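You operate a simulated robot arm through the tools that you are given. There is no shell and no other tool.

Carry out the task below with a simulated two-armed robot. There is one attempt and no reset: what you move stays moved.

## Task
Clamp the plate and wax its middle with the felt rubbing block.
Fine: clamp first; the block goes back on the grey mat and the tin is shut again. A coat counts when it lies all over at full strength: go over it till it gets no stronger.

Only the result counts: the job must be done as asked and must still hold three seconds after the hand-in. Knocking over, shifting, dropping, spilling or breaking anything else fails it.

## Robot
Two 7-joint arms with fingered hands on one trunk that stands fixed in place. Base frame: the origin is at the foot of the trunk, x ahead of it, y to its left, z up. Readings come in m, rad, newtons and seconds.
The left shoulder is at [0.07, 0.172, 1.397], the right one opposite. Payload 5 kg a hand.
The TCP of each hand is the grasp point between the finger pads, 0.043 m short of the fingertips. In the tool frame z runs along the fingers and y along their closing line. Largest opening 0.144 m; the body of the gripper starts 0.05 m behind the TCP. The gripper is a hand of 5 fingers: y runs from the thumb to the fingers, the wrist lies at [-0.021, -0.124, -0.221] in the tool frame, and closing takes about 1.5 s.
Orientation is told as [roll, pitch, yaw] about the base's x, y, z axes, in that order, counted from this pose: with the fingers straight down and the wrist toward the robot, the tool's x, y and z point along [0, 1, 0], [1, 0, 0] and [0, 0, -1] of the base frame.

## Interface
- The arms move only by the tool arm_command. It takes "left_rows", "right_rows" or both (then of equal length, played together; a hand with none holds still); each is one flat list of numbers, 6 for each row, row after row: the shift along the tool's x, y, z in m, then the turn, a rotation vector about the tool's x, y, z in rad. In form: [x, y, z, rx, ry, rz, x, y, z, rx, ry, rz, ...]. A call has 1 to 20 rows; each row is the pose to reach, as a shift and turn from the pose commanded when the call began, along the tool's axes at that moment. "left_gripper" and "right_gripper" are, for a hand that has rows, the closure, from 0 (fully open) to 1 (shut), set as the call begins (left out, the last holds). Rows are played at 5 a second. More than 0.05 m and 0.15 rad between two rows, or a gripper value outside its range, and nothing of the call is played. Where a pose cannot be reached the arm comes as near as it can. A force on the tool above 50 N (or 10 N above the force at the start of the call, whichever is more), or a blocked arm, ends the call early, and 0.2 s more pass. Each finger travels about 0.045 m/s and halts on what it meets, pressing with about 32 N; the grip force reading is that of the motor and also rises with nothing between the fingers. The clock runs only during rows and for 0.2 s after the last one: add rows that repeat a pose to give the fingers time. The reply holds the time, the measured pose of the TCP, the force on the tool along the base axes, the opening and the grip force, in the units named above and with some noise, with the torque about the TCP (base axes, N m) and any sound that the robot's microphone picked up.
- Cameras (640 x 400 px; columns grow to the right, rows downward): "scene" is now at [0.1342, -0.0107, 1.6182]; the picture's right is [-0.12, -0.99, -0.00], its down [-0.69, 0.09, -0.72] and it looks along [0.71, -0.09, -0.69] (base axes); focal length 214 px, centre (320, 200). "left" rides on the left gripper at [-0.086, -0.108, -0.168] in its tool frame; the picture's right is [-0.80, -0.28, 0.53], its down [0.54, -0.73, 0.42] and it looks along [0.27, 0.63, 0.73] (tool axes); focal length 275 px, centre (320, 200). "right" rides on the right gripper at [0.086, -0.108, -0.168] in its tool frame; the picture's right is [-0.80, 0.28, -0.53], its down [-0.54, -0.73, 0.42] and it looks along [-0.27, 0.63, 0.73] (tool axes); focal length 275 px, centre (320, 200). There is no depth. A picture from a camera that has moved, and an enlarged one, comes with that camera's place and axes in the base frame and with its lens.
- snapshot(camera): a new picture of that camera. It takes no simulated time.
- lift_body(by): slides the trunk up (or, below 0, down) by that many m; the arms and the scene camera ride with it, the base frame stays. It gives what a move gives, with no picture.
- set_grasp(shape, hand): the hand has 5 fingers and takes this shape, open, in about a second: jaw (thumb against the fingers, like two jaws); tri (thumb and two fingers); tip (a fingertip pinch); poke (one finger out to press); point (the index stretched); flat (the hand flat); cup (the hand cupped); fist (a fist). The gripper value then closes the fingers along that shape, each until it touches; the sizes above hold for jaw. It gives what a move gives, with no picture.
- pan_tilt(pan, tilt): turns the head with the scene camera to pan (to the left, within 1.501 rad either way) and tilt (down, from -0.506 to 1.204), counted from straight ahead of the robot. It gives what a move gives.
- enlarge(camera, box): a new picture of the part [left, top, right, bottom] of that camera's present view, enlarged. It takes no simulated time.
- hand_in(): hands the job in; it is judged then, once.

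Places have to be worked out from the pictures, the camera data and where the tool is seen. Open the grippers and draw the arms clear of the work before you hand the job in, unless the task says otherwise.

The tools are called after "Emit:" by a JSON object that holds its "api" and its "payload". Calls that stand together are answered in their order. arm_command: Moves the arms, as the interface text tells. Its arguments: {"type":"object","properties":{"left_rows":{"type":"array","items":{"type":"number"}},"left_gripper":{"type":"number"},"right_rows":{"type":"array","items":{"type":"number"}},"right_gripper":{"type":"number"}},"required":[]} The other tools are called the same way: lift_body (by) slides the trunk up or down; set_grasp (shape, hand) gives the hand a shape; pan_tilt (pan, tilt) turns the head that bears the scene camera; snapshot (camera) takes a picture; enlarge (camera, box) takes an enlarged picture of a part of a camera's view; hand_in () hands the job in.

At the start:

```text
clock: 0.0
left_eef_pos: [0.8315, -0.0408, 1.2379]
left_ee_rot: [-0.002, 0.0, -0.001]
left_force: [-0.4, 0.3, 0.6]
left_torque: [-0.01, 0.0, -0.03]
left_opening: 0.1437
left_grip_force: 0.0
left_shape: jaw
right_eef_pos: [0.5141, -0.5384, 1.2221]
right_ee_rot: [-0.001, -0.001, 0.003]
right_force: [-0.2, 1.1, -0.6]
right_torque: [-0.02, -0.02, -0.01]
right_opening: 0.1439
right_grip_force: 0.1
right_shape: jaw
trunk travel left (down, up): [-0.494, 0.446]
head pan, tilt: [-0.124, 0.768]
```

scene: 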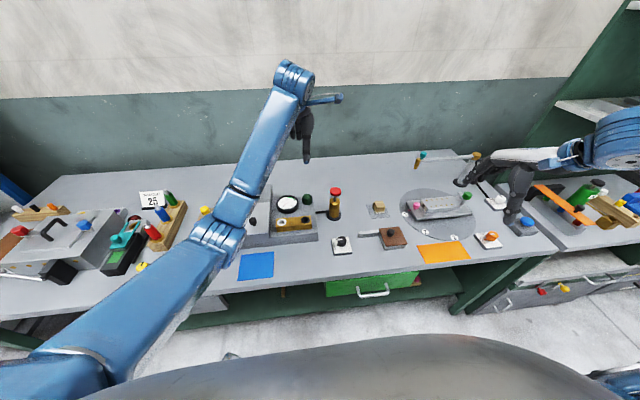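
right: 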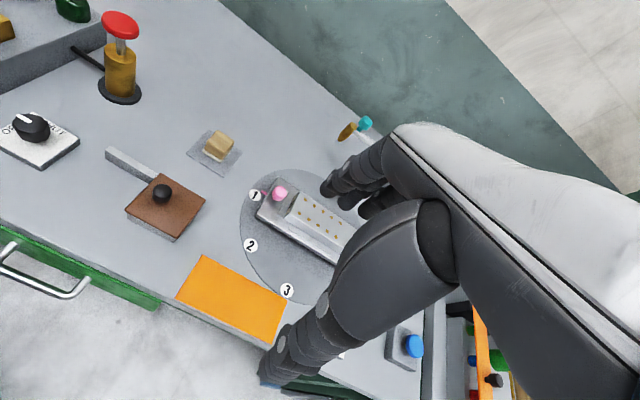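
left: 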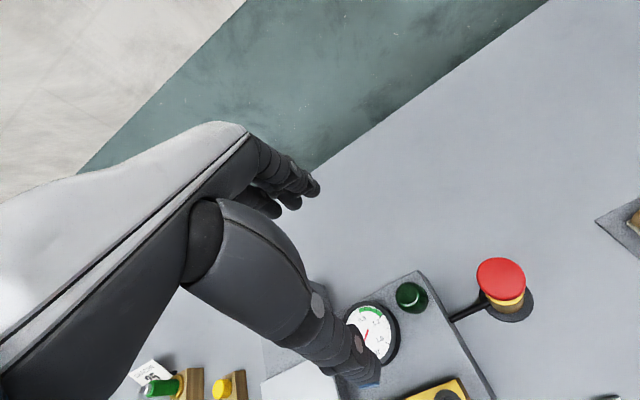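

I start by taking closer looks at the work bench before I move anything.

Emit:
{"api": "enlarge", "payload": {"camera": "scene", "box": [320, 140, 560, 290]}}

Emit:
{"api": "enlarge", "payload": {"camera": "right", "box": [80, 80, 400, 320]}}

Emit:
{"api": "enlarge", "payload": {"camera": "scene", "box": [0, 160, 340, 300]}}

Emit:
{"api": "enlarge", "payload": {"camera": "left", "box": [320, 220, 640, 400]}}

```text
2.67 times, centred on (440, 215) of scene
camera zoom: at [0.1342, -0.0107, 1.6182], right [-0.12, -0.99, 0.0], down [-0.69, 0.09, -0.72], along [0.71, -0.09, -0.69], focal length 572 px, centre (0, 160)
```

zoom: 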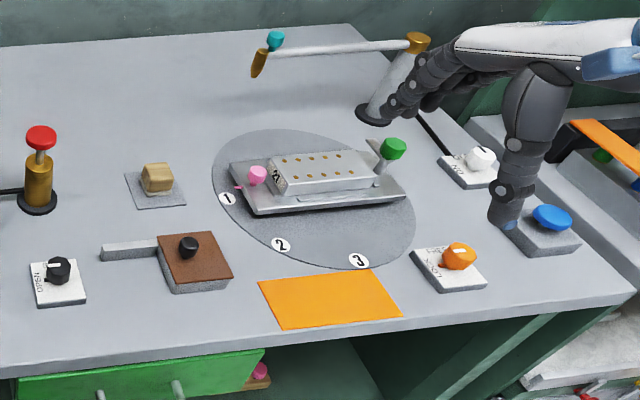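

```text
1.67 times, centred on (240, 200) of right
camera zoom: at [0.4057, -0.4539, 1.39], right [0.28, -0.8, 0.53], down [-0.72, -0.54, -0.42], along [0.63, -0.27, -0.73], focal length 459 px, centre (453, 200)
```

zoom: 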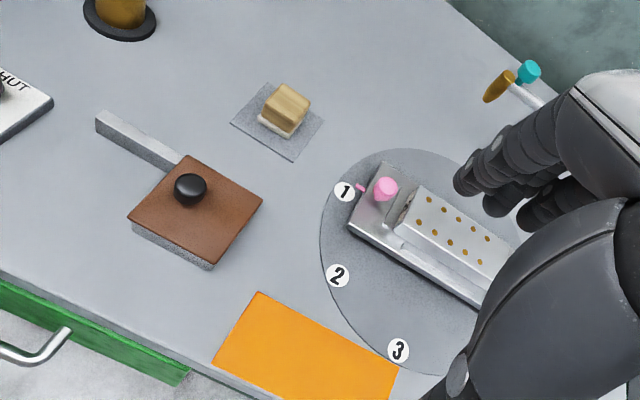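

```text
1.88 times, centred on (170, 230) of scene
camera zoom: at [0.1342, -0.0107, 1.6182], right [-0.12, -0.99, 0.0], down [-0.69, 0.09, -0.72], along [0.71, -0.09, -0.69], focal length 404 px, centre (602, 144)
```

zoom: 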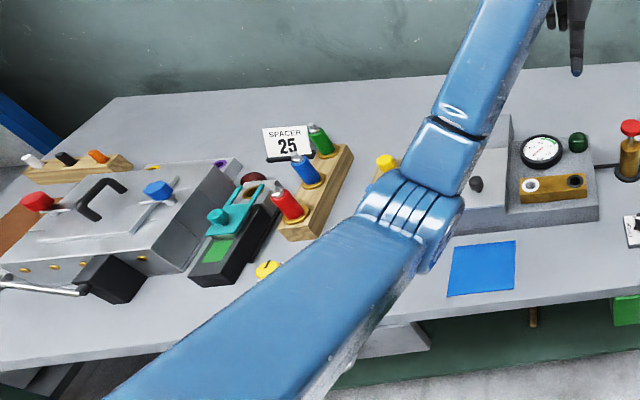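

```text
2.00 times, centred on (480, 310) of left
camera zoom: at [0.7226, -0.1268, 1.4061], right [-0.28, -0.8, -0.53], down [-0.73, 0.54, -0.42], along [0.63, 0.27, -0.73], focal length 551 px, centre (0, -20)
```

zoom: 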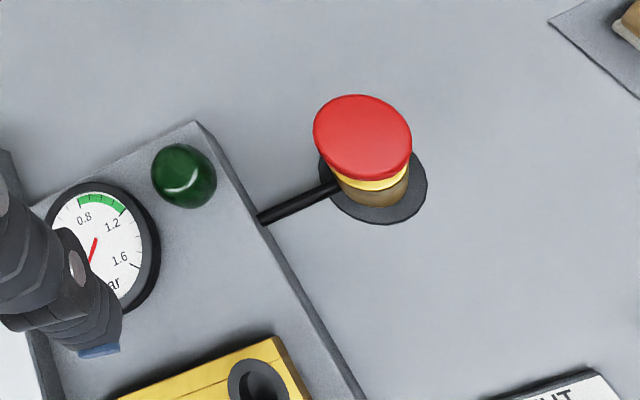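

The workpieces are partly hidden by the hands. I'll raise and retract both hands a bit so that the cameras see the fixture and the instruments.

Emit:
{"api": "arm_command", "payload": {"right_rows": [0, -0.02, -0.03, 0, 0, 0, -0.02, -0.04, -0.06, 0, 0, 0, -0.04, -0.06, -0.09, 0, 0, 0, -0.06, -0.08, -0.12, 0, 0, 0, -0.08, -0.1, -0.12, 0, 0, 0, -0.1, -0.12, -0.12, 0, 0, 0], "left_rows": [0.03, -0.03, 0, 0, 0, 0, 0.06, -0.06, 0, 0, 0, 0, 0.1, -0.09, 0, 0, 0, 0, 0.14, -0.12, -0.02, 0, 0, 0, 0.18, -0.15, -0.04, 0, 0, 0, 0.22, -0.18, -0.05, 0, 0, 0]}}

Emit:
{"api": "snapshot", "payload": {"camera": "scene"}}

Emit:
{"api": "snapshot", "payload": {"camera": "right"}}

Emit:
{"api": "snapshot", "payload": {"camera": "left"}}

```text
refused: row 4 steps farther than a row can; nothing moved
```

```text
taken
camera scene: at [0.1342, -0.0107, 1.6182], right [-0.12, -0.99, 0.0], down [-0.69, 0.09, -0.72], along [0.71, -0.09, -0.69], focal length 214 px, centre (320, 200)
```

scene: 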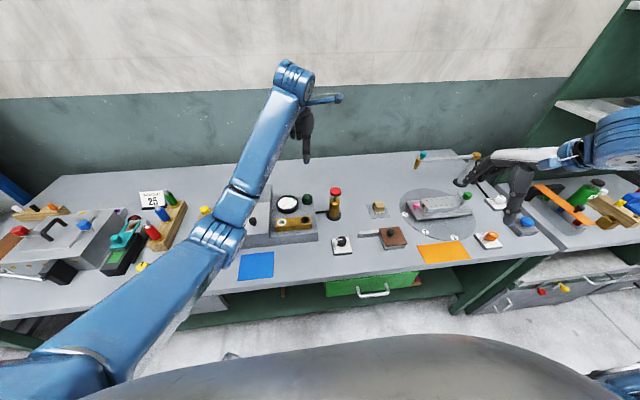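

```text
taken
camera right: at [0.4057, -0.4539, 1.39], right [0.28, -0.8, 0.53], down [-0.72, -0.54, -0.42], along [0.63, -0.27, -0.73], focal length 275 px, centre (320, 200)
```

right: 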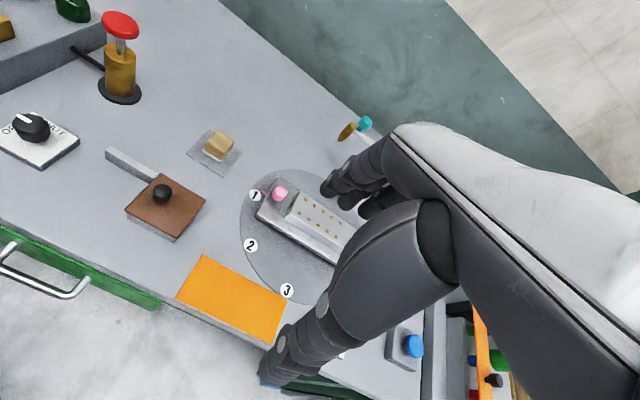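

```text
taken
camera left: at [0.7226, -0.1268, 1.4061], right [-0.28, -0.8, -0.53], down [-0.73, 0.54, -0.42], along [0.63, 0.27, -0.73], focal length 275 px, centre (320, 200)
```

left: 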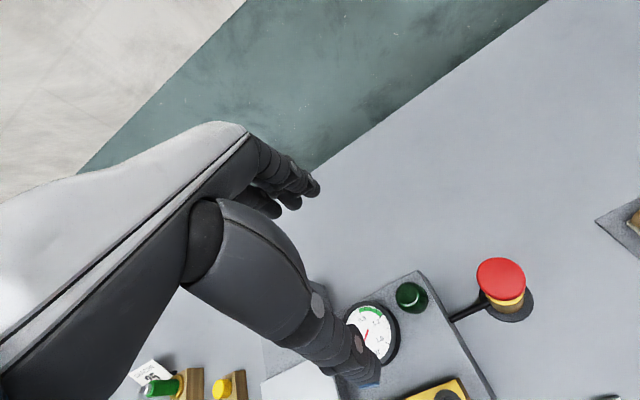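

The row steps were a little too long (the limit is on the combined shift). I repeat the retreat with shorter steps.

Emit:
{"api": "arm_command", "payload": {"right_rows": [0, -0.02, -0.03, 0, 0, 0, -0.02, -0.04, -0.06, 0, 0, 0, -0.04, -0.06, -0.09, 0, 0, 0, -0.06, -0.08, -0.12, 0, 0, 0, -0.08, -0.1, -0.12, 0, 0, 0, -0.1, -0.12, -0.12, 0, 0, 0, -0.12, -0.12, -0.12, 0, 0, 0, -0.14, -0.12, -0.12, 0, 0, 0], "left_rows": [0.03, -0.03, 0, 0, 0, 0, 0.06, -0.06, 0, 0, 0, 0, 0.09, -0.09, 0, 0, 0, 0, 0.12, -0.12, -0.01, 0, 0, 0, 0.15, -0.15, -0.02, 0, 0, 0, 0.18, -0.18, -0.03, 0, 0, 0, 0.21, -0.21, -0.04, 0, 0, 0, 0.24, -0.24, -0.05, 0, 0, 0]}}

Emit:
{"api": "snapshot", "payload": {"camera": "scene"}}

Emit:
{"api": "snapshot", "payload": {"camera": "right"}}

Emit:
{"api": "snapshot", "payload": {"camera": "left"}}

Emit:
{"api": "enlarge", "payload": {"camera": "scene", "box": [380, 140, 560, 260]}}

Emit:
{"api": "enlarge", "payload": {"camera": "scene", "box": [220, 160, 420, 290]}}

```text
clock: 1.8
left_eef_pos: [0.5905, 0.1982, 1.2887]
left_ee_rot: [0.0, -0.001, 0.001]
left_force: [0.1, -0.3, 0.3]
left_torque: [0.03, -0.04, 0.02]
left_opening: 0.1441
left_grip_force: 0.0
left_shape: jaw
right_eef_pos: [0.3915, -0.6796, 1.3431]
right_ee_rot: [-0.001, -0.001, 0.002]
right_force: [0.6, 0.0, 0.9]
right_torque: [0.01, -0.02, 0.01]
right_opening: 0.1442
right_grip_force: 0.0
right_shape: jaw
right hand out of reach, approached as far as the arm can: row 1
trunk travel left (down, up): [-0.494, 0.446]
head pan, tilt: [-0.124, 0.768]
```

```text
taken
camera scene: at [0.1332, -0.0103, 1.6182], right [-0.12, -0.99, 0.0], down [-0.69, 0.09, -0.72], along [0.71, -0.09, -0.69], focal length 214 px, centre (320, 200)
```

scene: 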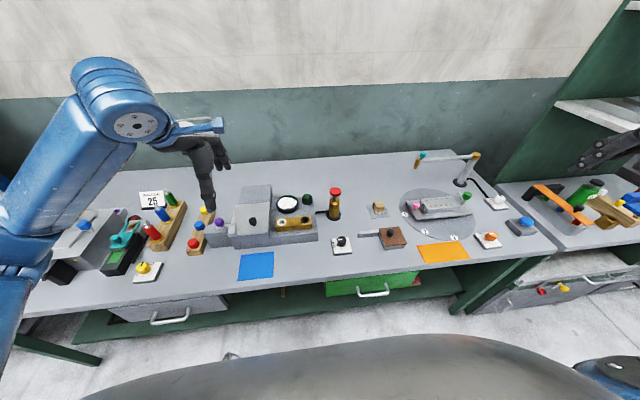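

```text
taken
camera right: at [0.2838, -0.5944, 1.5104], right [0.28, -0.8, 0.53], down [-0.73, -0.54, -0.42], along [0.63, -0.27, -0.73], focal length 275 px, centre (320, 200)
```

right: 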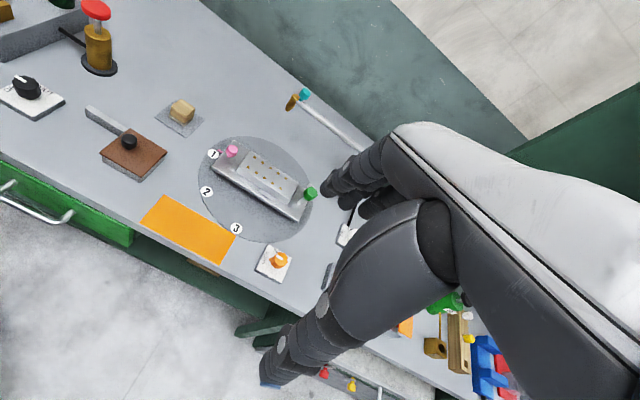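

```text
taken
camera left: at [0.4816, 0.1127, 1.4563], right [-0.28, -0.8, -0.53], down [-0.73, 0.54, -0.42], along [0.63, 0.27, -0.73], focal length 275 px, centre (320, 200)
```

left: 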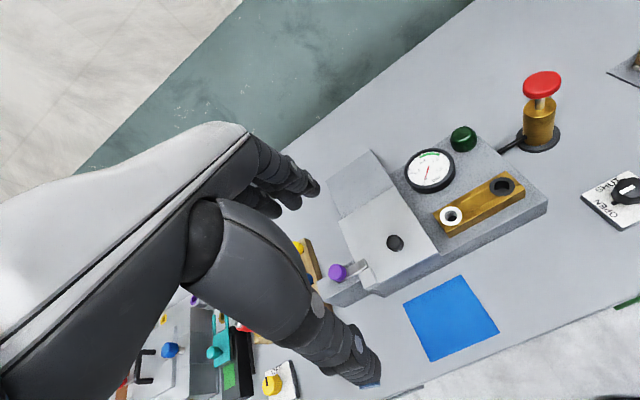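

```text
3.33 times, centred on (470, 200) of scene
camera zoom: at [0.1332, -0.0103, 1.6182], right [-0.12, -0.99, 0.0], down [-0.69, 0.09, -0.72], along [0.71, -0.09, -0.69], focal length 715 px, centre (-180, 200)
```

zoom: 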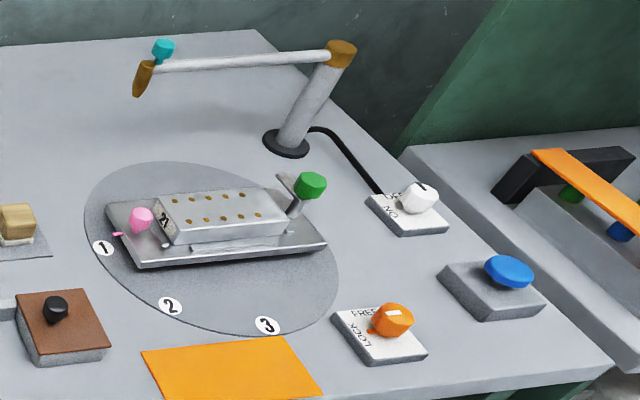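

```text
3.08 times, centred on (320, 225) of scene
camera zoom: at [0.1332, -0.0103, 1.6182], right [-0.12, -0.99, 0.0], down [-0.69, 0.09, -0.72], along [0.71, -0.09, -0.69], focal length 660 px, centre (320, 123)
```

zoom: 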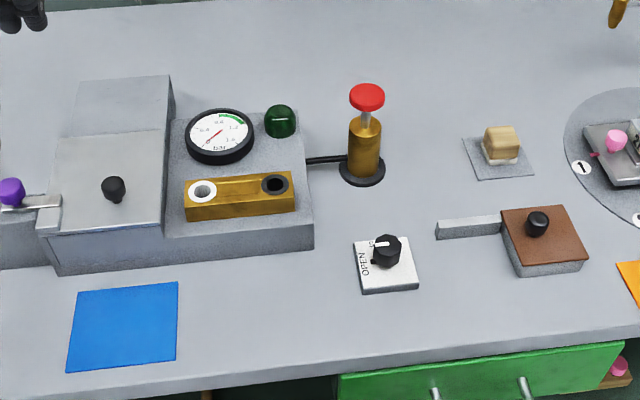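

The right camera now sees the fixture. I'll zoom in hard on each item to read labels and mechanisms.

Emit:
{"api": "enlarge", "payload": {"camera": "right", "box": [190, 125, 330, 250]}}

Emit:
{"api": "enlarge", "payload": {"camera": "right", "box": [80, 85, 220, 190]}}

Emit:
{"api": "enlarge", "payload": {"camera": "scene", "box": [395, 175, 485, 245]}}

Emit:
{"api": "enlarge", "payload": {"camera": "scene", "box": [460, 180, 550, 255]}}

Emit:
{"api": "enlarge", "payload": {"camera": "scene", "box": [350, 190, 420, 260]}}

Emit:
{"api": "enlarge", "payload": {"camera": "scene", "box": [400, 135, 490, 200]}}

```text
3.20 times, centred on (260, 188) of right
camera zoom: at [0.2838, -0.5944, 1.5104], right [0.28, -0.8, 0.53], down [-0.73, -0.54, -0.42], along [0.63, -0.27, -0.73], focal length 881 px, centre (512, 240)
```

zoom: 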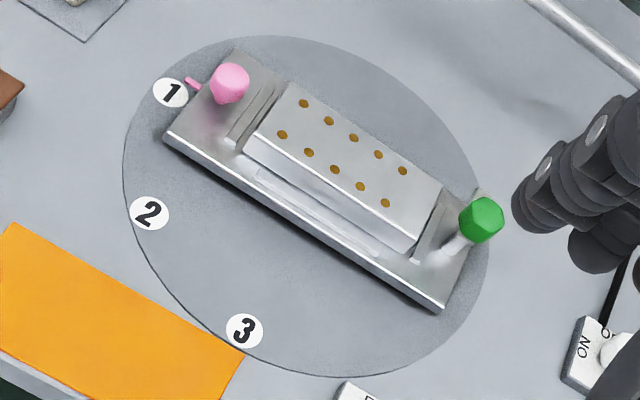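

```text
3.81 times, centred on (150, 138) of right
camera zoom: at [0.2838, -0.5944, 1.5104], right [0.28, -0.8, 0.53], down [-0.73, -0.54, -0.42], along [0.63, -0.27, -0.73], focal length 1049 px, centre (968, 438)
```

zoom: 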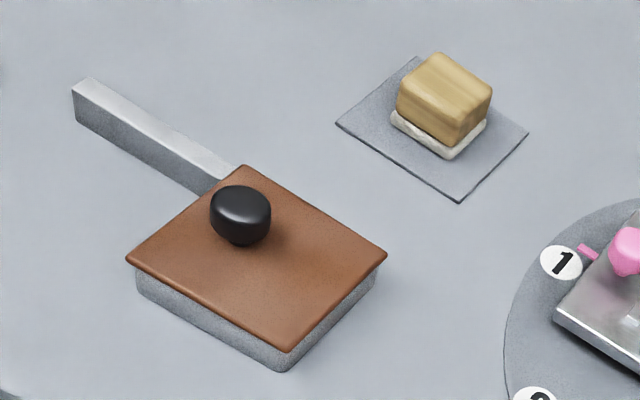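

```text
5.71 times, centred on (440, 210) of scene
camera zoom: at [0.1332, -0.0103, 1.6182], right [-0.12, -0.99, 0.0], down [-0.69, 0.09, -0.72], along [0.71, -0.09, -0.69], focal length 1226 px, centre (-366, 143)
```

zoom: 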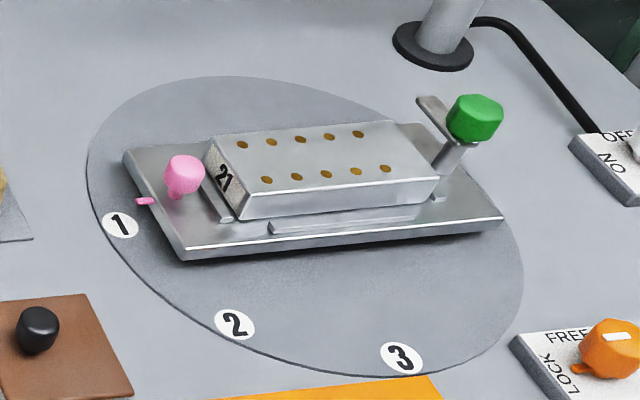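

```text
5.33 times, centred on (505, 218) of scene
camera zoom: at [0.1332, -0.0103, 1.6182], right [-0.12, -0.99, 0.0], down [-0.69, 0.09, -0.72], along [0.71, -0.09, -0.69], focal length 1144 px, centre (-667, 107)
```

zoom: 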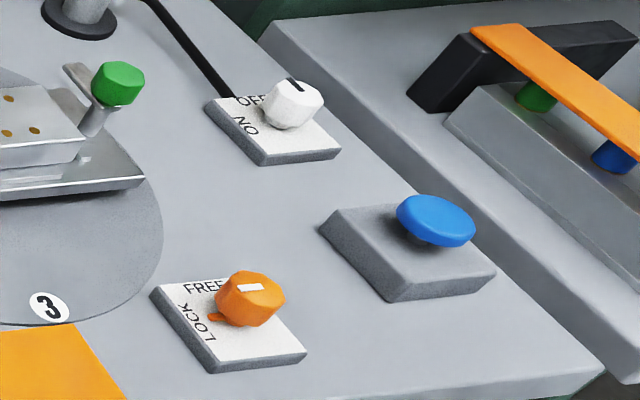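

```text
5.71 times, centred on (385, 225) of scene
camera zoom: at [0.1332, -0.0103, 1.6182], right [-0.12, -0.99, 0.0], down [-0.69, 0.09, -0.72], along [0.71, -0.09, -0.69], focal length 1226 px, centre (-51, 57)
```

zoom: 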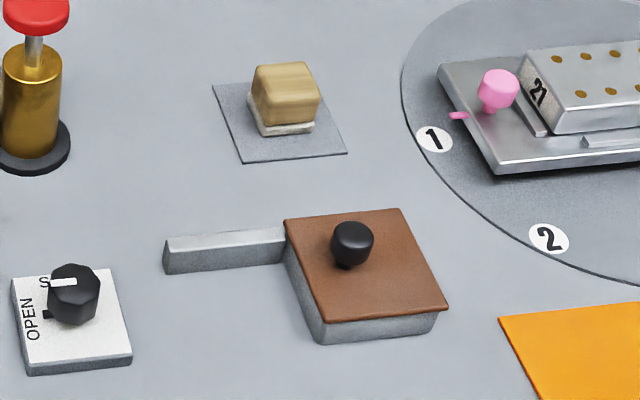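

```text
6.15 times, centred on (445, 168) of scene
camera zoom: at [0.1332, -0.0103, 1.6182], right [-0.12, -0.99, 0.0], down [-0.69, 0.09, -0.72], along [0.71, -0.09, -0.69], focal length 1320 px, centre (-449, 400)
```

zoom: 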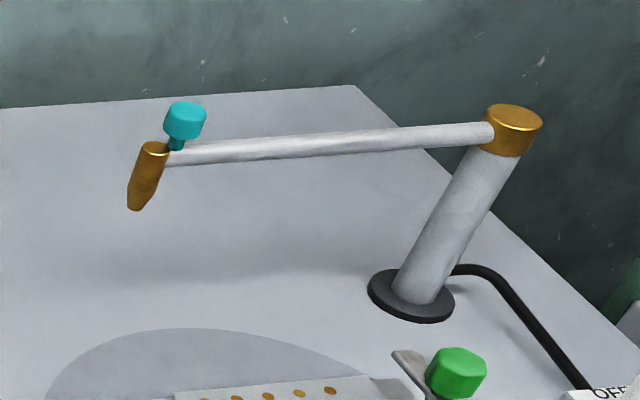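

I need a better view of the green clamp lever and the pink piece, so I zoom in further, and on the knobs' pointers too.

Emit:
{"api": "enlarge", "payload": {"camera": "right", "box": [270, 170, 330, 215]}}

Emit:
{"api": "enlarge", "payload": {"camera": "scene", "box": [445, 180, 485, 210]}}

Emit:
{"api": "enlarge", "payload": {"camera": "right", "box": [200, 135, 260, 175]}}

Emit:
{"api": "enlarge", "payload": {"camera": "right", "box": [245, 235, 305, 290]}}

Emit:
{"api": "enlarge", "payload": {"camera": "scene", "box": [0, 170, 330, 300]}}

```text
8.89 times, centred on (300, 192) of right
camera zoom: at [0.2838, -0.5944, 1.5104], right [0.28, -0.8, 0.53], down [-0.73, -0.54, -0.42], along [0.63, -0.27, -0.73], focal length 2447 px, centre (498, 267)
```

zoom: 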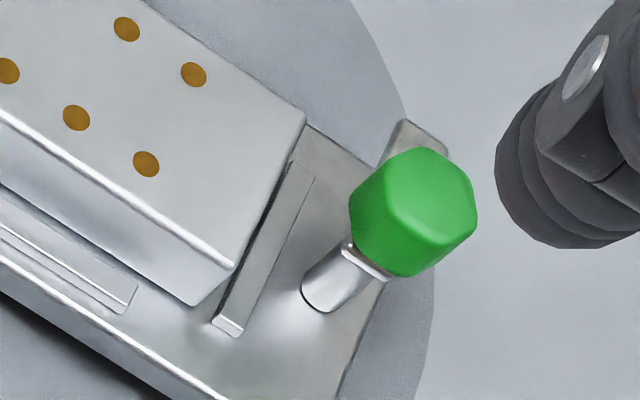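

```text
13.33 times, centred on (465, 195) of scene
camera zoom: at [0.1332, -0.0103, 1.6182], right [-0.12, -0.99, 0.0], down [-0.69, 0.09, -0.72], along [0.71, -0.09, -0.69], focal length 2860 px, centre (-1613, 267)
```

zoom: 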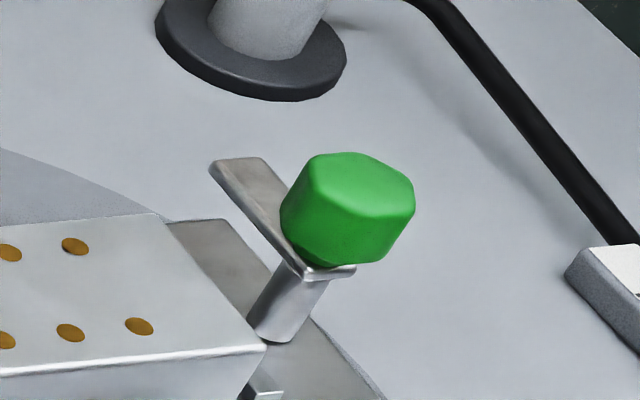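

```text
10.00 times, centred on (230, 155) of right
camera zoom: at [0.2838, -0.5944, 1.5104], right [0.28, -0.8, 0.53], down [-0.73, -0.54, -0.42], along [0.63, -0.27, -0.73], focal length 2753 px, centre (1220, 650)
```

zoom: 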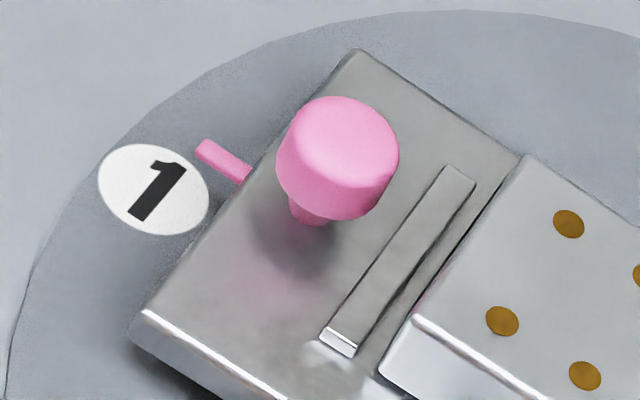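

```text
7.27 times, centred on (275, 262) of right
camera zoom: at [0.2838, -0.5944, 1.5104], right [0.28, -0.8, 0.53], down [-0.73, -0.54, -0.42], along [0.63, -0.27, -0.73], focal length 2002 px, centre (647, -254)
```

zoom: 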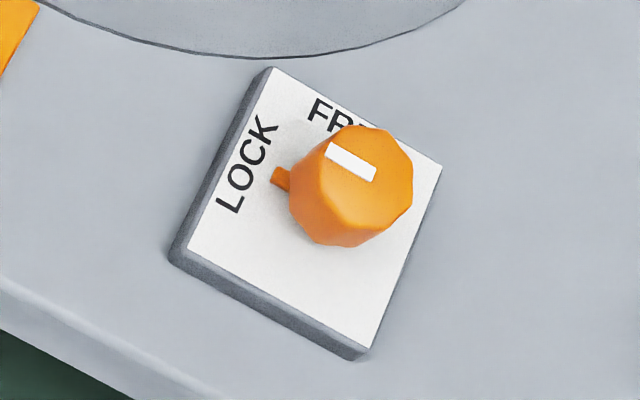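

```text
1.94 times, centred on (165, 235) of scene
camera zoom: at [0.1332, -0.0103, 1.6182], right [-0.12, -0.99, 0.0], down [-0.69, 0.09, -0.72], along [0.71, -0.09, -0.69], focal length 416 px, centre (621, 132)
```

zoom: 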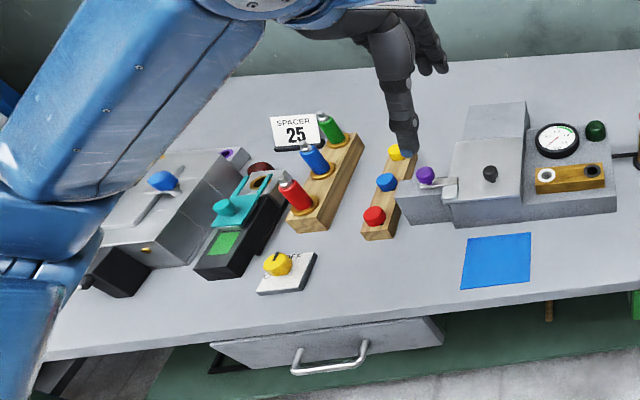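

Orange knob's nub points at LOCK, so the turntable is locked. The green knob sits on a post at about (0.764, -0.767, 0.955), with a flat finger pointing to +x that must swing a quarter turn over the plate (plate about x 0.73–0.80, y -0.73…-0.57, top z≈0.92). I move the right hand above that knob, pre-turned so it can make the quarter turn.

Emit:
{"api": "arm_command", "payload": {"right_rows": [-0.007, 0.031, 0.02, 0, 0, 0.1, -0.015, 0.062, 0.04, 0, 0, 0.2, -0.022, 0.093, 0.06, 0, 0, 0.3, -0.029, 0.124, 0.08, 0, 0, 0.4, -0.036, 0.155, 0.1, 0, 0, 0.5, -0.044, 0.186, 0.12, 0, 0, 0.6, -0.051, 0.217, 0.14, 0, 0, 0.7, -0.058, 0.248, 0.16, 0, 0, 0.8, -0.066, 0.279, 0.18, 0, 0, 0.9, -0.073, 0.31, 0.2, 0, 0, 1.0, -0.08, 0.341, 0.22, 0, 0, 1.1, -0.0874, 0.372, 0.243, 0, 0, 1.2]}}

Emit:
{"api": "snapshot", "payload": {"camera": "right"}}

Emit:
{"api": "snapshot", "payload": {"camera": "scene"}}

```text
clock: 4.4
left_eef_pos: [0.5951, 0.1926, 1.2877]
left_ee_rot: [0.003, 0.004, -0.003]
left_force: [0.7, -1.6, 0.2]
left_torque: [0.2, 0.08, 0.01]
left_opening: 0.1438
left_grip_force: 0.0
left_shape: jaw
right_eef_pos: [0.7707, -0.7813, 1.1011]
right_ee_rot: [-0.037, -0.048, -1.147]
right_force: [-5.3, 2.8, -6.0]
right_torque: [0.23, -0.44, -0.27]
right_opening: 0.1442
right_grip_force: 0.0
right_shape: jaw
right hand out of reach, approached as far as the arm can: row 5, 6, 7, 8, 9, 10
trunk travel left (down, up): [-0.494, 0.446]
head pan, tilt: [-0.124, 0.768]
```

```text
taken
camera right: at [0.8072, -0.6397, 1.2594], right [-0.6, -0.55, 0.58], down [-0.8, 0.41, -0.44], along [0.0, -0.72, -0.69], focal length 275 px, centre (320, 200)
```

right: 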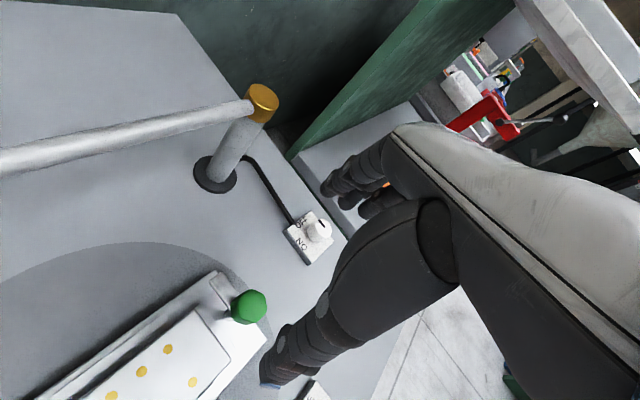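

```text
taken
camera scene: at [0.1378, -0.0173, 1.6178], right [-0.13, -0.99, 0.0], down [-0.69, 0.09, -0.72], along [0.71, -0.09, -0.7], focal length 214 px, centre (320, 200)
```

scene: 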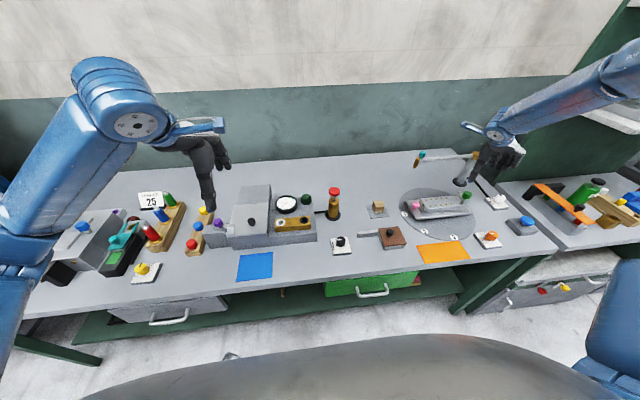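

The right hand is above the green knob; triangulating from this camera confirms the knob at (0.762, -0.765). I hold briefly to see the settled pose.

Emit:
{"api": "arm_command", "payload": {"right_rows": [0, 0, 0, 0, 0, 0, 0, 0, 0, 0, 0, 0, 0, 0, 0, 0, 0, 0]}}

Emit:
{"api": "enlarge", "payload": {"camera": "right", "box": [180, 220, 340, 400]}}

```text
clock: 5.2
left_eef_pos: [0.5913, 0.1965, 1.2881]
left_ee_rot: [0.001, 0.0, 0.0]
left_force: [-0.4, 0.1, 0.0]
left_torque: [0.0, -0.02, -0.01]
left_opening: 0.1437
left_grip_force: 0.0
left_shape: jaw
right_eef_pos: [0.7651, -0.7668, 1.1005]
right_ee_rot: [0.001, 0.0, -1.199]
right_force: [0.0, 0.3, 0.5]
right_torque: [0.03, -0.01, -0.01]
right_opening: 0.1438
right_grip_force: 0.1
right_shape: jaw
trunk travel left (down, up): [-0.494, 0.446]
head pan, tilt: [-0.124, 0.768]
```

```text
2.22 times, centred on (260, 310) of right
camera zoom: at [0.8066, -0.636, 1.2675], right [-0.64, -0.55, 0.53], down [-0.77, 0.48, -0.42], along [-0.02, -0.68, -0.73], focal length 612 px, centre (453, -44)
```

zoom: 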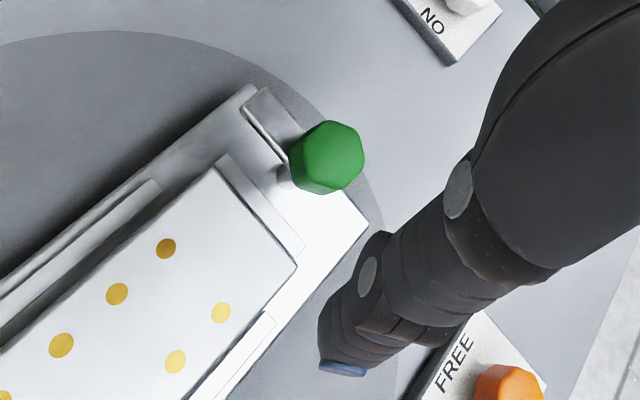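

Settled at (0.765, -0.767, 1.10). I lower so the fingertips end at about z=0.945, above the clamp finger and the plate, then look.

Emit:
{"api": "arm_command", "payload": {"right_rows": [0, 0, 0.03, 0, 0, 0, 0, 0, 0.06, 0, 0, 0, 0, 0, 0.09, 0, 0, 0, 0, 0, 0.114, 0, 0, 0, 0, 0, 0.114, 0, 0, 0]}}

Emit:
{"api": "snapshot", "payload": {"camera": "right"}}

Emit:
{"api": "enlarge", "payload": {"camera": "scene", "box": [420, 130, 540, 220]}}

```text
clock: 6.4
left_eef_pos: [0.5912, 0.1982, 1.2885]
left_ee_rot: [0.0, -0.001, 0.0]
left_force: [-0.7, 0.3, 0.5]
left_torque: [0.01, -0.02, -0.01]
left_opening: 0.1441
left_grip_force: 0.1
left_shape: jaw
right_eef_pos: [0.7657, -0.7658, 0.9862]
right_ee_rot: [0.003, 0.0, -1.199]
right_force: [0.5, 0.0, 0.6]
right_torque: [0.01, -0.01, -0.03]
right_opening: 0.1438
right_grip_force: 0.1
right_shape: jaw
trunk travel left (down, up): [-0.494, 0.446]
head pan, tilt: [-0.124, 0.768]
```

```text
taken
camera right: at [0.8069, -0.6354, 1.1536], right [-0.64, -0.55, 0.53], down [-0.77, 0.48, -0.42], along [-0.02, -0.68, -0.73], focal length 275 px, centre (320, 200)
```

right: 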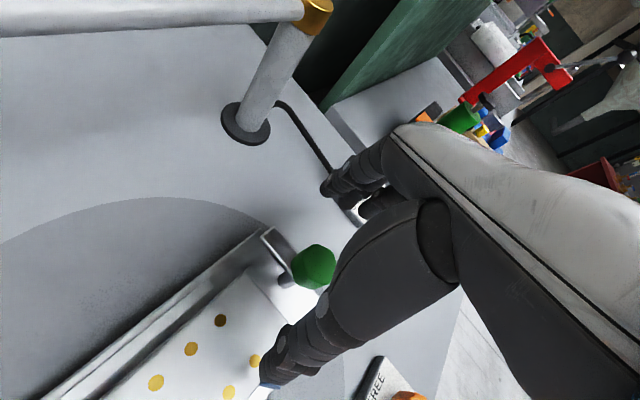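

```text
4.44 times, centred on (480, 175) of scene
camera zoom: at [0.1339, -0.0105, 1.6182], right [-0.12, -0.99, 0.0], down [-0.69, 0.09, -0.72], along [0.71, -0.09, -0.69], focal length 953 px, centre (-391, 311)
```

zoom: 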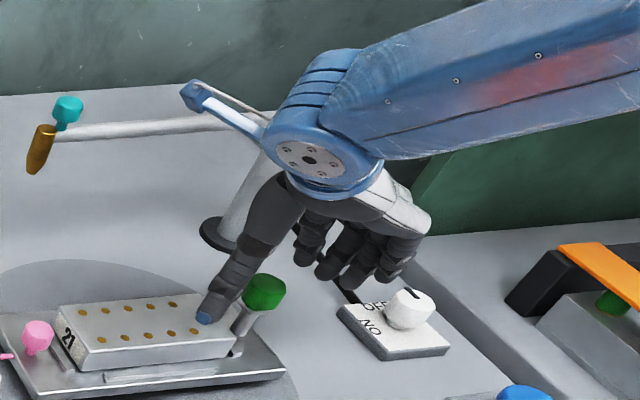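

The knob lies between the thumb and the fingers and everything is clear of the plate. I close the hand on the knob.

Emit:
{"api": "arm_command", "payload": {"right_rows": [0, 0, 0, 0, 0, 0, 0, 0, 0, 0, 0, 0, 0, 0, 0, 0, 0, 0, 0, 0, 0, 0, 0, 0, 0, 0, 0, 0, 0, 0, 0, 0, 0, 0, 0, 0, 0, 0, 0, 0, 0, 0, 0, 0, 0, 0, 0, 0], "right_gripper": 1}}

Emit:
{"api": "snapshot", "payload": {"camera": "right"}}

Emit:
{"api": "enlarge", "payload": {"camera": "scene", "box": [420, 130, 540, 220]}}

```text
clock: 8.2
left_eef_pos: [0.592, 0.1992, 1.2868]
left_ee_rot: [0.0, 0.0, 0.0]
left_force: [-0.2, 0.1, 1.5]
left_torque: [0.01, -0.03, 0.0]
left_opening: 0.1438
left_grip_force: 0.1
left_shape: jaw
right_eef_pos: [0.7647, -0.7651, 0.9856]
right_ee_rot: [0.002, -0.001, -1.199]
right_force: [-1.4, 2.4, -2.5]
right_torque: [0.02, 0.02, 0.01]
right_opening: 0.0248
right_grip_force: 32.2
right_shape: jaw
trunk travel left (down, up): [-0.494, 0.446]
head pan, tilt: [-0.124, 0.768]
```

```text
taken
camera right: at [0.8073, -0.6343, 1.1534], right [-0.64, -0.55, 0.53], down [-0.77, 0.48, -0.42], along [-0.02, -0.68, -0.73], focal length 275 px, centre (320, 200)
```

right: 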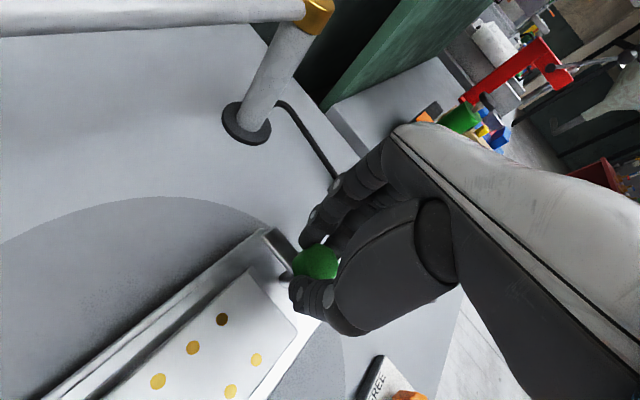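

```text
4.44 times, centred on (480, 175) of scene
camera zoom: at [0.1342, -0.0101, 1.6181], right [-0.12, -0.99, 0.0], down [-0.69, 0.09, -0.72], along [0.71, -0.09, -0.69], focal length 953 px, centre (-391, 311)
```

zoom: 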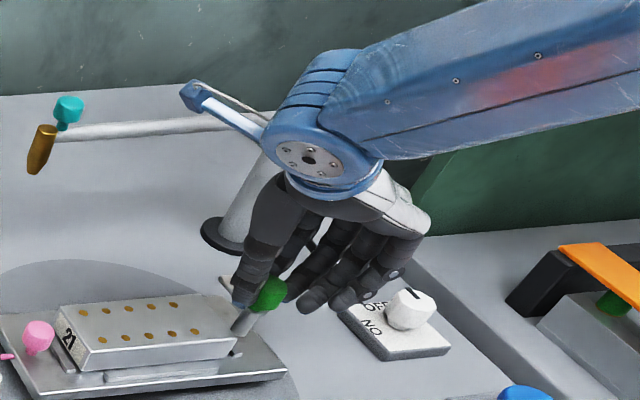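

The knob is gripped (opening 25 mm, 32 N). I turn it counter-clockwise seen from above, at first just 0.4 rad, and check that the clamp finger follows.

Emit:
{"api": "arm_command", "payload": {"right_rows": [0, 0, 0, 0, 0, -0.1, 0, 0, 0, 0, 0, -0.2, 0, 0, 0, 0, 0, -0.3, 0, 0, 0, 0, 0, -0.4, 0, 0, 0, 0, 0, -0.4]}}

Emit:
{"api": "snapshot", "payload": {"camera": "right"}}

Emit:
{"api": "enlarge", "payload": {"camera": "scene", "box": [430, 170, 490, 220]}}

```text
clock: 9.4
left_eef_pos: [0.5922, 0.1995, 1.2869]
left_ee_rot: [0.0, 0.003, 0.001]
left_force: [-0.5, 0.0, -0.3]
left_torque: [-0.03, 0.04, -0.03]
left_opening: 0.1436
left_grip_force: 0.1
left_shape: jaw
right_eef_pos: [0.7677, -0.7648, 0.9864]
right_ee_rot: [0.001, 0.001, -0.796]
right_force: [-5.3, 9.7, -4.3]
right_torque: [0.31, 0.16, -0.07]
right_opening: 0.0244
right_grip_force: 31.8
right_shape: jaw
trunk travel left (down, up): [-0.494, 0.446]
head pan, tilt: [-0.124, 0.768]
```

```text
taken
camera right: at [0.7527, -0.6283, 1.1534], right [-0.37, -0.76, 0.53], down [-0.9, 0.14, -0.42], along [0.25, -0.64, -0.73], focal length 275 px, centre (320, 200)
```

right: 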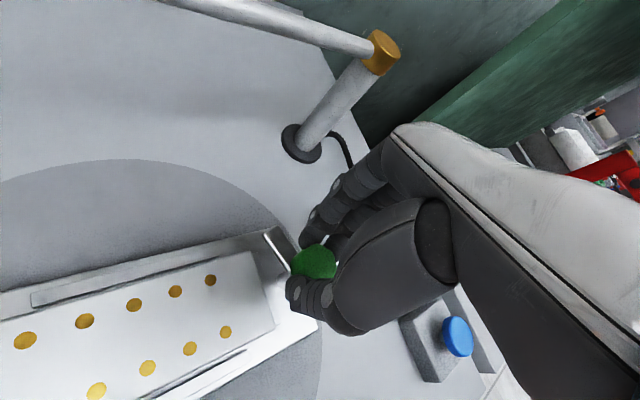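

```text
8.00 times, centred on (460, 195) of scene
camera zoom: at [0.1346, -0.0094, 1.6181], right [-0.12, -0.99, 0.0], down [-0.69, 0.09, -0.72], along [0.71, -0.09, -0.69], focal length 1716 px, centre (-800, 240)
```

zoom: 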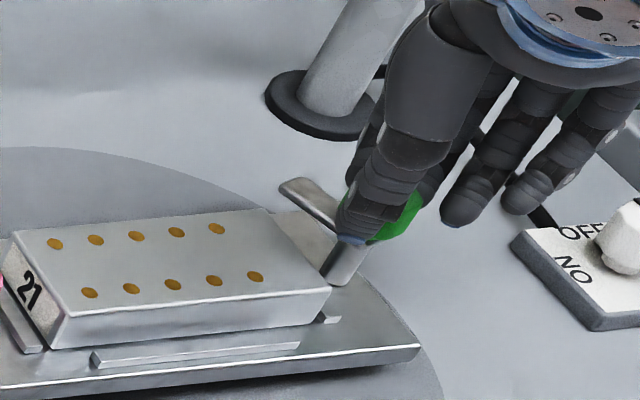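

The clamp finger follows the turn. I continue to the full quarter turn, in steps.

Emit:
{"api": "arm_command", "payload": {"right_rows": [0, 0, 0, 0, 0, -0.1, 0, 0, 0, 0, 0, -0.2, 0, 0, 0, 0, 0, -0.3, 0, 0, 0, 0, 0, -0.4, 0, 0, 0, 0, 0, -0.5, 0, 0, 0, 0, 0, -0.6, 0, 0, 0, 0, 0, -0.7, 0, 0, 0, 0, 0, -0.8, 0, 0, 0, 0, 0, -0.8]}}

Emit:
{"api": "snapshot", "payload": {"camera": "right"}}

Emit:
{"api": "enlarge", "payload": {"camera": "scene", "box": [430, 170, 490, 220]}}

```text
clock: 11.4
left_eef_pos: [0.5937, 0.1983, 1.2865]
left_ee_rot: [0.0, 0.003, 0.0]
left_force: [0.1, 0.9, -0.6]
left_torque: [-0.03, -0.01, 0.01]
left_opening: 0.1438
left_grip_force: 0.1
left_shape: jaw
right_eef_pos: [0.7611, -0.7642, 0.9886]
right_ee_rot: [-0.004, 0.002, -0.001]
right_force: [3.4, 4.0, -18.6]
right_torque: [-0.02, -0.34, -0.03]
right_opening: 0.0222
right_grip_force: 32.2
right_shape: jaw
right hand out of reach, approached as far as the arm can: row 8, 9
trunk travel left (down, up): [-0.494, 0.446]
head pan, tilt: [-0.124, 0.768]
```

```text
taken
camera right: at [0.6539, -0.6791, 1.1558], right [0.29, -0.8, 0.54], down [-0.73, -0.54, -0.42], along [0.62, -0.27, -0.73], focal length 275 px, centre (320, 200)
```

right: 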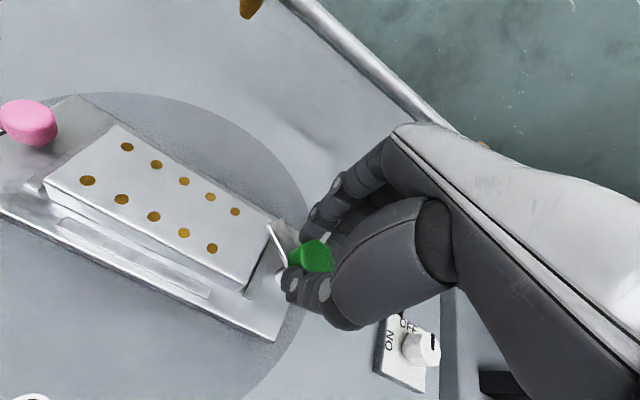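

```text
8.00 times, centred on (460, 195) of scene
camera zoom: at [0.1373, -0.0113, 1.6176], right [-0.12, -0.99, 0.0], down [-0.69, 0.09, -0.72], along [0.71, -0.09, -0.7], focal length 1716 px, centre (-800, 240)
```

zoom: 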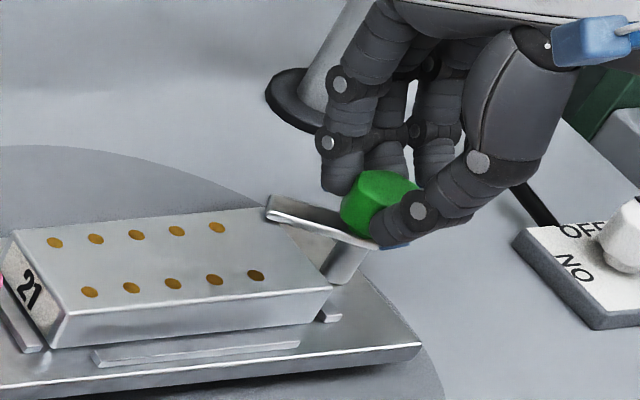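

The clamp finger has come round by about 60°, and the arm reaches its limit at yaw 0. I release, turn the open hand back around the knob and will grip again for the rest.

Emit:
{"api": "arm_command", "payload": {"right_rows": [0, 0, 0, 0, 0, 0, 0, 0, 0, 0, 0, 0, 0, 0, 0, 0, 0, 0, 0, 0, 0, 0, 0, 0, 0, 0, 0, 0, 0, 0, 0, 0, 0, 0, 0, 0.12, 0, 0, 0, 0, 0, 0.24, 0, 0, 0, 0, 0, 0.36, 0, 0, 0, 0, 0, 0.48, 0, 0, 0, 0, 0, 0.6, 0, 0, 0, 0, 0, 0.72, 0, 0, 0, 0, 0, 0.84, 0, 0, 0, 0, 0, 0.96, 0, 0, 0, 0, 0, 0.96], "right_gripper": 0}}

Emit:
{"api": "snapshot", "payload": {"camera": "right"}}

Emit:
{"api": "enlarge", "payload": {"camera": "scene", "box": [430, 170, 490, 220]}}

```text
clock: 14.4
left_eef_pos: [0.5922, 0.1986, 1.2881]
left_ee_rot: [-0.001, 0.0, 0.0]
left_force: [0.3, -0.4, -0.8]
left_torque: [-0.01, -0.03, 0.01]
left_opening: 0.1437
left_grip_force: 0.0
left_shape: jaw
right_eef_pos: [0.7619, -0.7627, 0.9926]
right_ee_rot: [0.001, -0.001, -0.961]
right_force: [-0.1, -1.0, 0.2]
right_torque: [0.03, 0.0, -0.03]
right_opening: 0.1438
right_grip_force: 0.0
right_shape: jaw
right hand out of reach, approached as far as the arm can: row 11, 12
trunk travel left (down, up): [-0.494, 0.446]
head pan, tilt: [-0.124, 0.768]
```

```text
taken
camera right: at [0.7702, -0.6253, 1.1594], right [-0.49, -0.69, 0.53], down [-0.86, 0.28, -0.42], along [0.14, -0.67, -0.73], focal length 275 px, centre (320, 200)
```

right: 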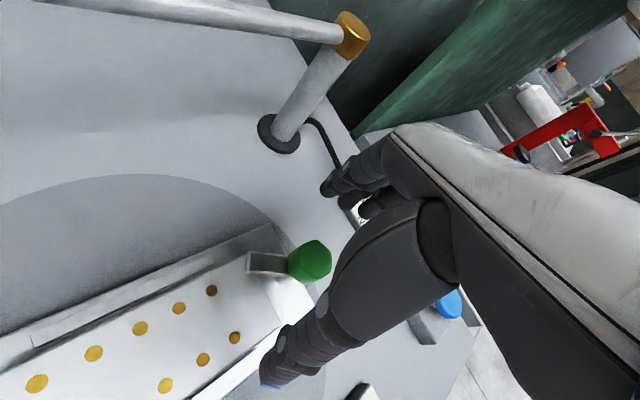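

```text
8.00 times, centred on (460, 195) of scene
camera zoom: at [0.1343, -0.0107, 1.6182], right [-0.12, -0.99, 0.0], down [-0.69, 0.09, -0.72], along [0.71, -0.09, -0.69], focal length 1716 px, centre (-800, 240)
```

zoom: 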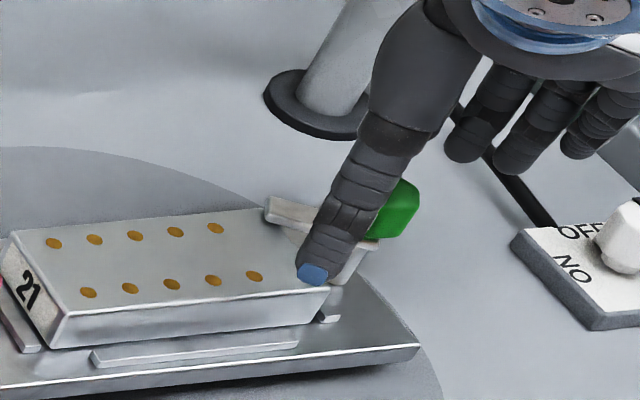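

The finger now points about 55–60° round; roughly half a radian is missing. I lower 6 mm, grip again and turn on.

Emit:
{"api": "arm_command", "payload": {"right_rows": [0.0, 0.0, 0.006, 0, 0, 0, 0, 0, 0.006, 0, 0, 0, 0, 0, 0.006, 0, 0, 0, 0, 0, 0.006, 0, 0, 0, 0, 0, 0.006, 0, 0, 0, 0, 0, 0.006, 0, 0, 0, 0, 0, 0.006, 0, 0, 0, 0, 0, 0.006, 0, 0, 0, 0, 0, 0.006, 0, 0, -0.08, 0, 0, 0.006, 0, 0, -0.16, 0, 0, 0.006, 0, 0, -0.24, 0, 0, 0.006, 0, 0, -0.32, 0, 0, 0.006, 0, 0, -0.4, 0, 0, 0.006, 0, 0, -0.48, 0, 0, 0.006, 0, 0, -0.55], "right_gripper": 1}}

Emit:
{"api": "snapshot", "payload": {"camera": "right"}}

Emit:
{"api": "enlarge", "payload": {"camera": "scene", "box": [430, 170, 490, 220]}}

```text
clock: 17.6
left_eef_pos: [0.5905, 0.1984, 1.2892]
left_ee_rot: [0.0, 0.0, 0.0]
left_force: [-0.7, 0.2, 0.2]
left_torque: [0.01, -0.01, 0.02]
left_opening: 0.1439
left_grip_force: 0.0
left_shape: jaw
right_eef_pos: [0.7605, -0.7614, 0.9861]
right_ee_rot: [0.002, -0.002, -0.407]
right_force: [-5.8, 3.0, -2.4]
right_torque: [0.08, 0.15, -0.01]
right_opening: 0.0253
right_grip_force: 32.1
right_shape: jaw
trunk travel left (down, up): [-0.494, 0.446]
head pan, tilt: [-0.124, 0.768]
```

```text
taken
camera right: at [0.6952, -0.6418, 1.1533], right [-0.06, -0.84, 0.53], down [-0.88, -0.21, -0.42], along [0.47, -0.49, -0.73], focal length 275 px, centre (320, 200)
```

right: 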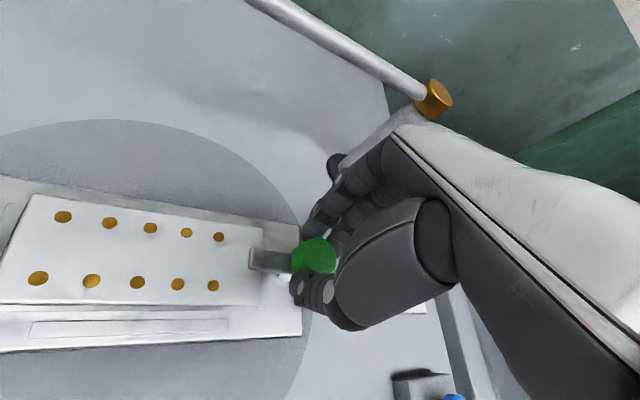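

```text
8.00 times, centred on (460, 195) of scene
camera zoom: at [0.1331, -0.011, 1.6183], right [-0.12, -0.99, 0.0], down [-0.69, 0.09, -0.72], along [0.71, -0.09, -0.69], focal length 1716 px, centre (-800, 240)
```

zoom: 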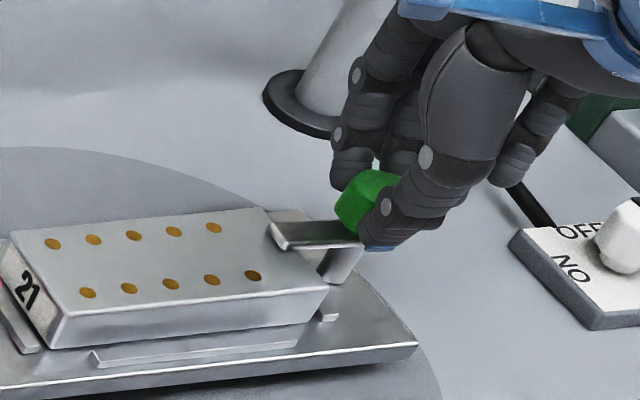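

The clamp finger is now nearly straight over the plate's end. I turn a little more to feel for the end stop.

Emit:
{"api": "arm_command", "payload": {"right_rows": [0, 0, 0, 0, 0, -0.06, 0, 0, 0, 0, 0, -0.12, 0, 0, 0, 0, 0, -0.12]}}

Emit:
{"api": "snapshot", "payload": {"camera": "right"}}

Emit:
{"api": "enlarge", "payload": {"camera": "scene", "box": [430, 170, 490, 220]}}

```text
clock: 18.4
left_eef_pos: [0.5918, 0.1987, 1.288]
left_ee_rot: [-0.001, 0.0, -0.001]
left_force: [-0.6, -0.5, 0.3]
left_torque: [-0.02, 0.0, -0.01]
left_opening: 0.1439
left_grip_force: 0.1
left_shape: jaw
right_eef_pos: [0.761, -0.7635, 0.985]
right_ee_rot: [0.0, -0.001, -0.289]
right_force: [-7.3, 0.0, -1.2]
right_torque: [-0.02, 0.22, -0.09]
right_opening: 0.025
right_grip_force: 32.3
right_shape: jaw
trunk travel left (down, up): [-0.494, 0.446]
head pan, tilt: [-0.124, 0.768]
```

```text
taken
camera right: at [0.6816, -0.6508, 1.1531], right [0.04, -0.84, 0.53], down [-0.85, -0.31, -0.42], along [0.53, -0.44, -0.73], focal length 275 px, centre (320, 200)
```

right: 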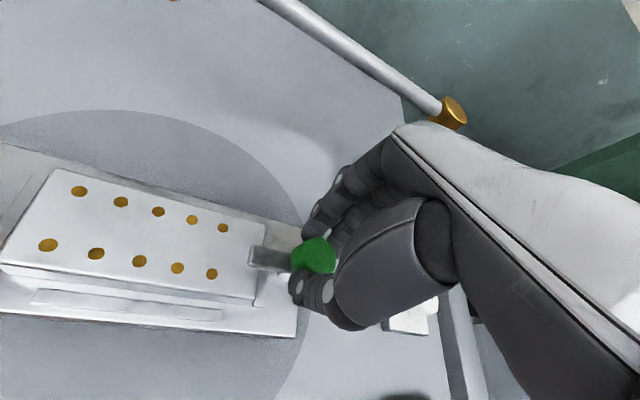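

```text
8.00 times, centred on (460, 195) of scene
camera zoom: at [0.1339, -0.0103, 1.6182], right [-0.12, -0.99, 0.0], down [-0.69, 0.09, -0.72], along [0.71, -0.09, -0.69], focal length 1716 px, centre (-800, 240)
```

zoom: 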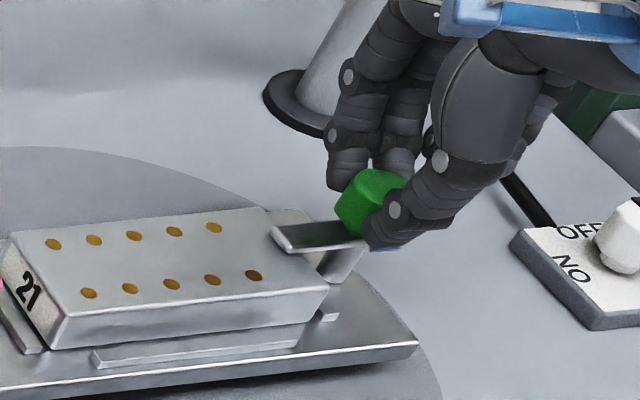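

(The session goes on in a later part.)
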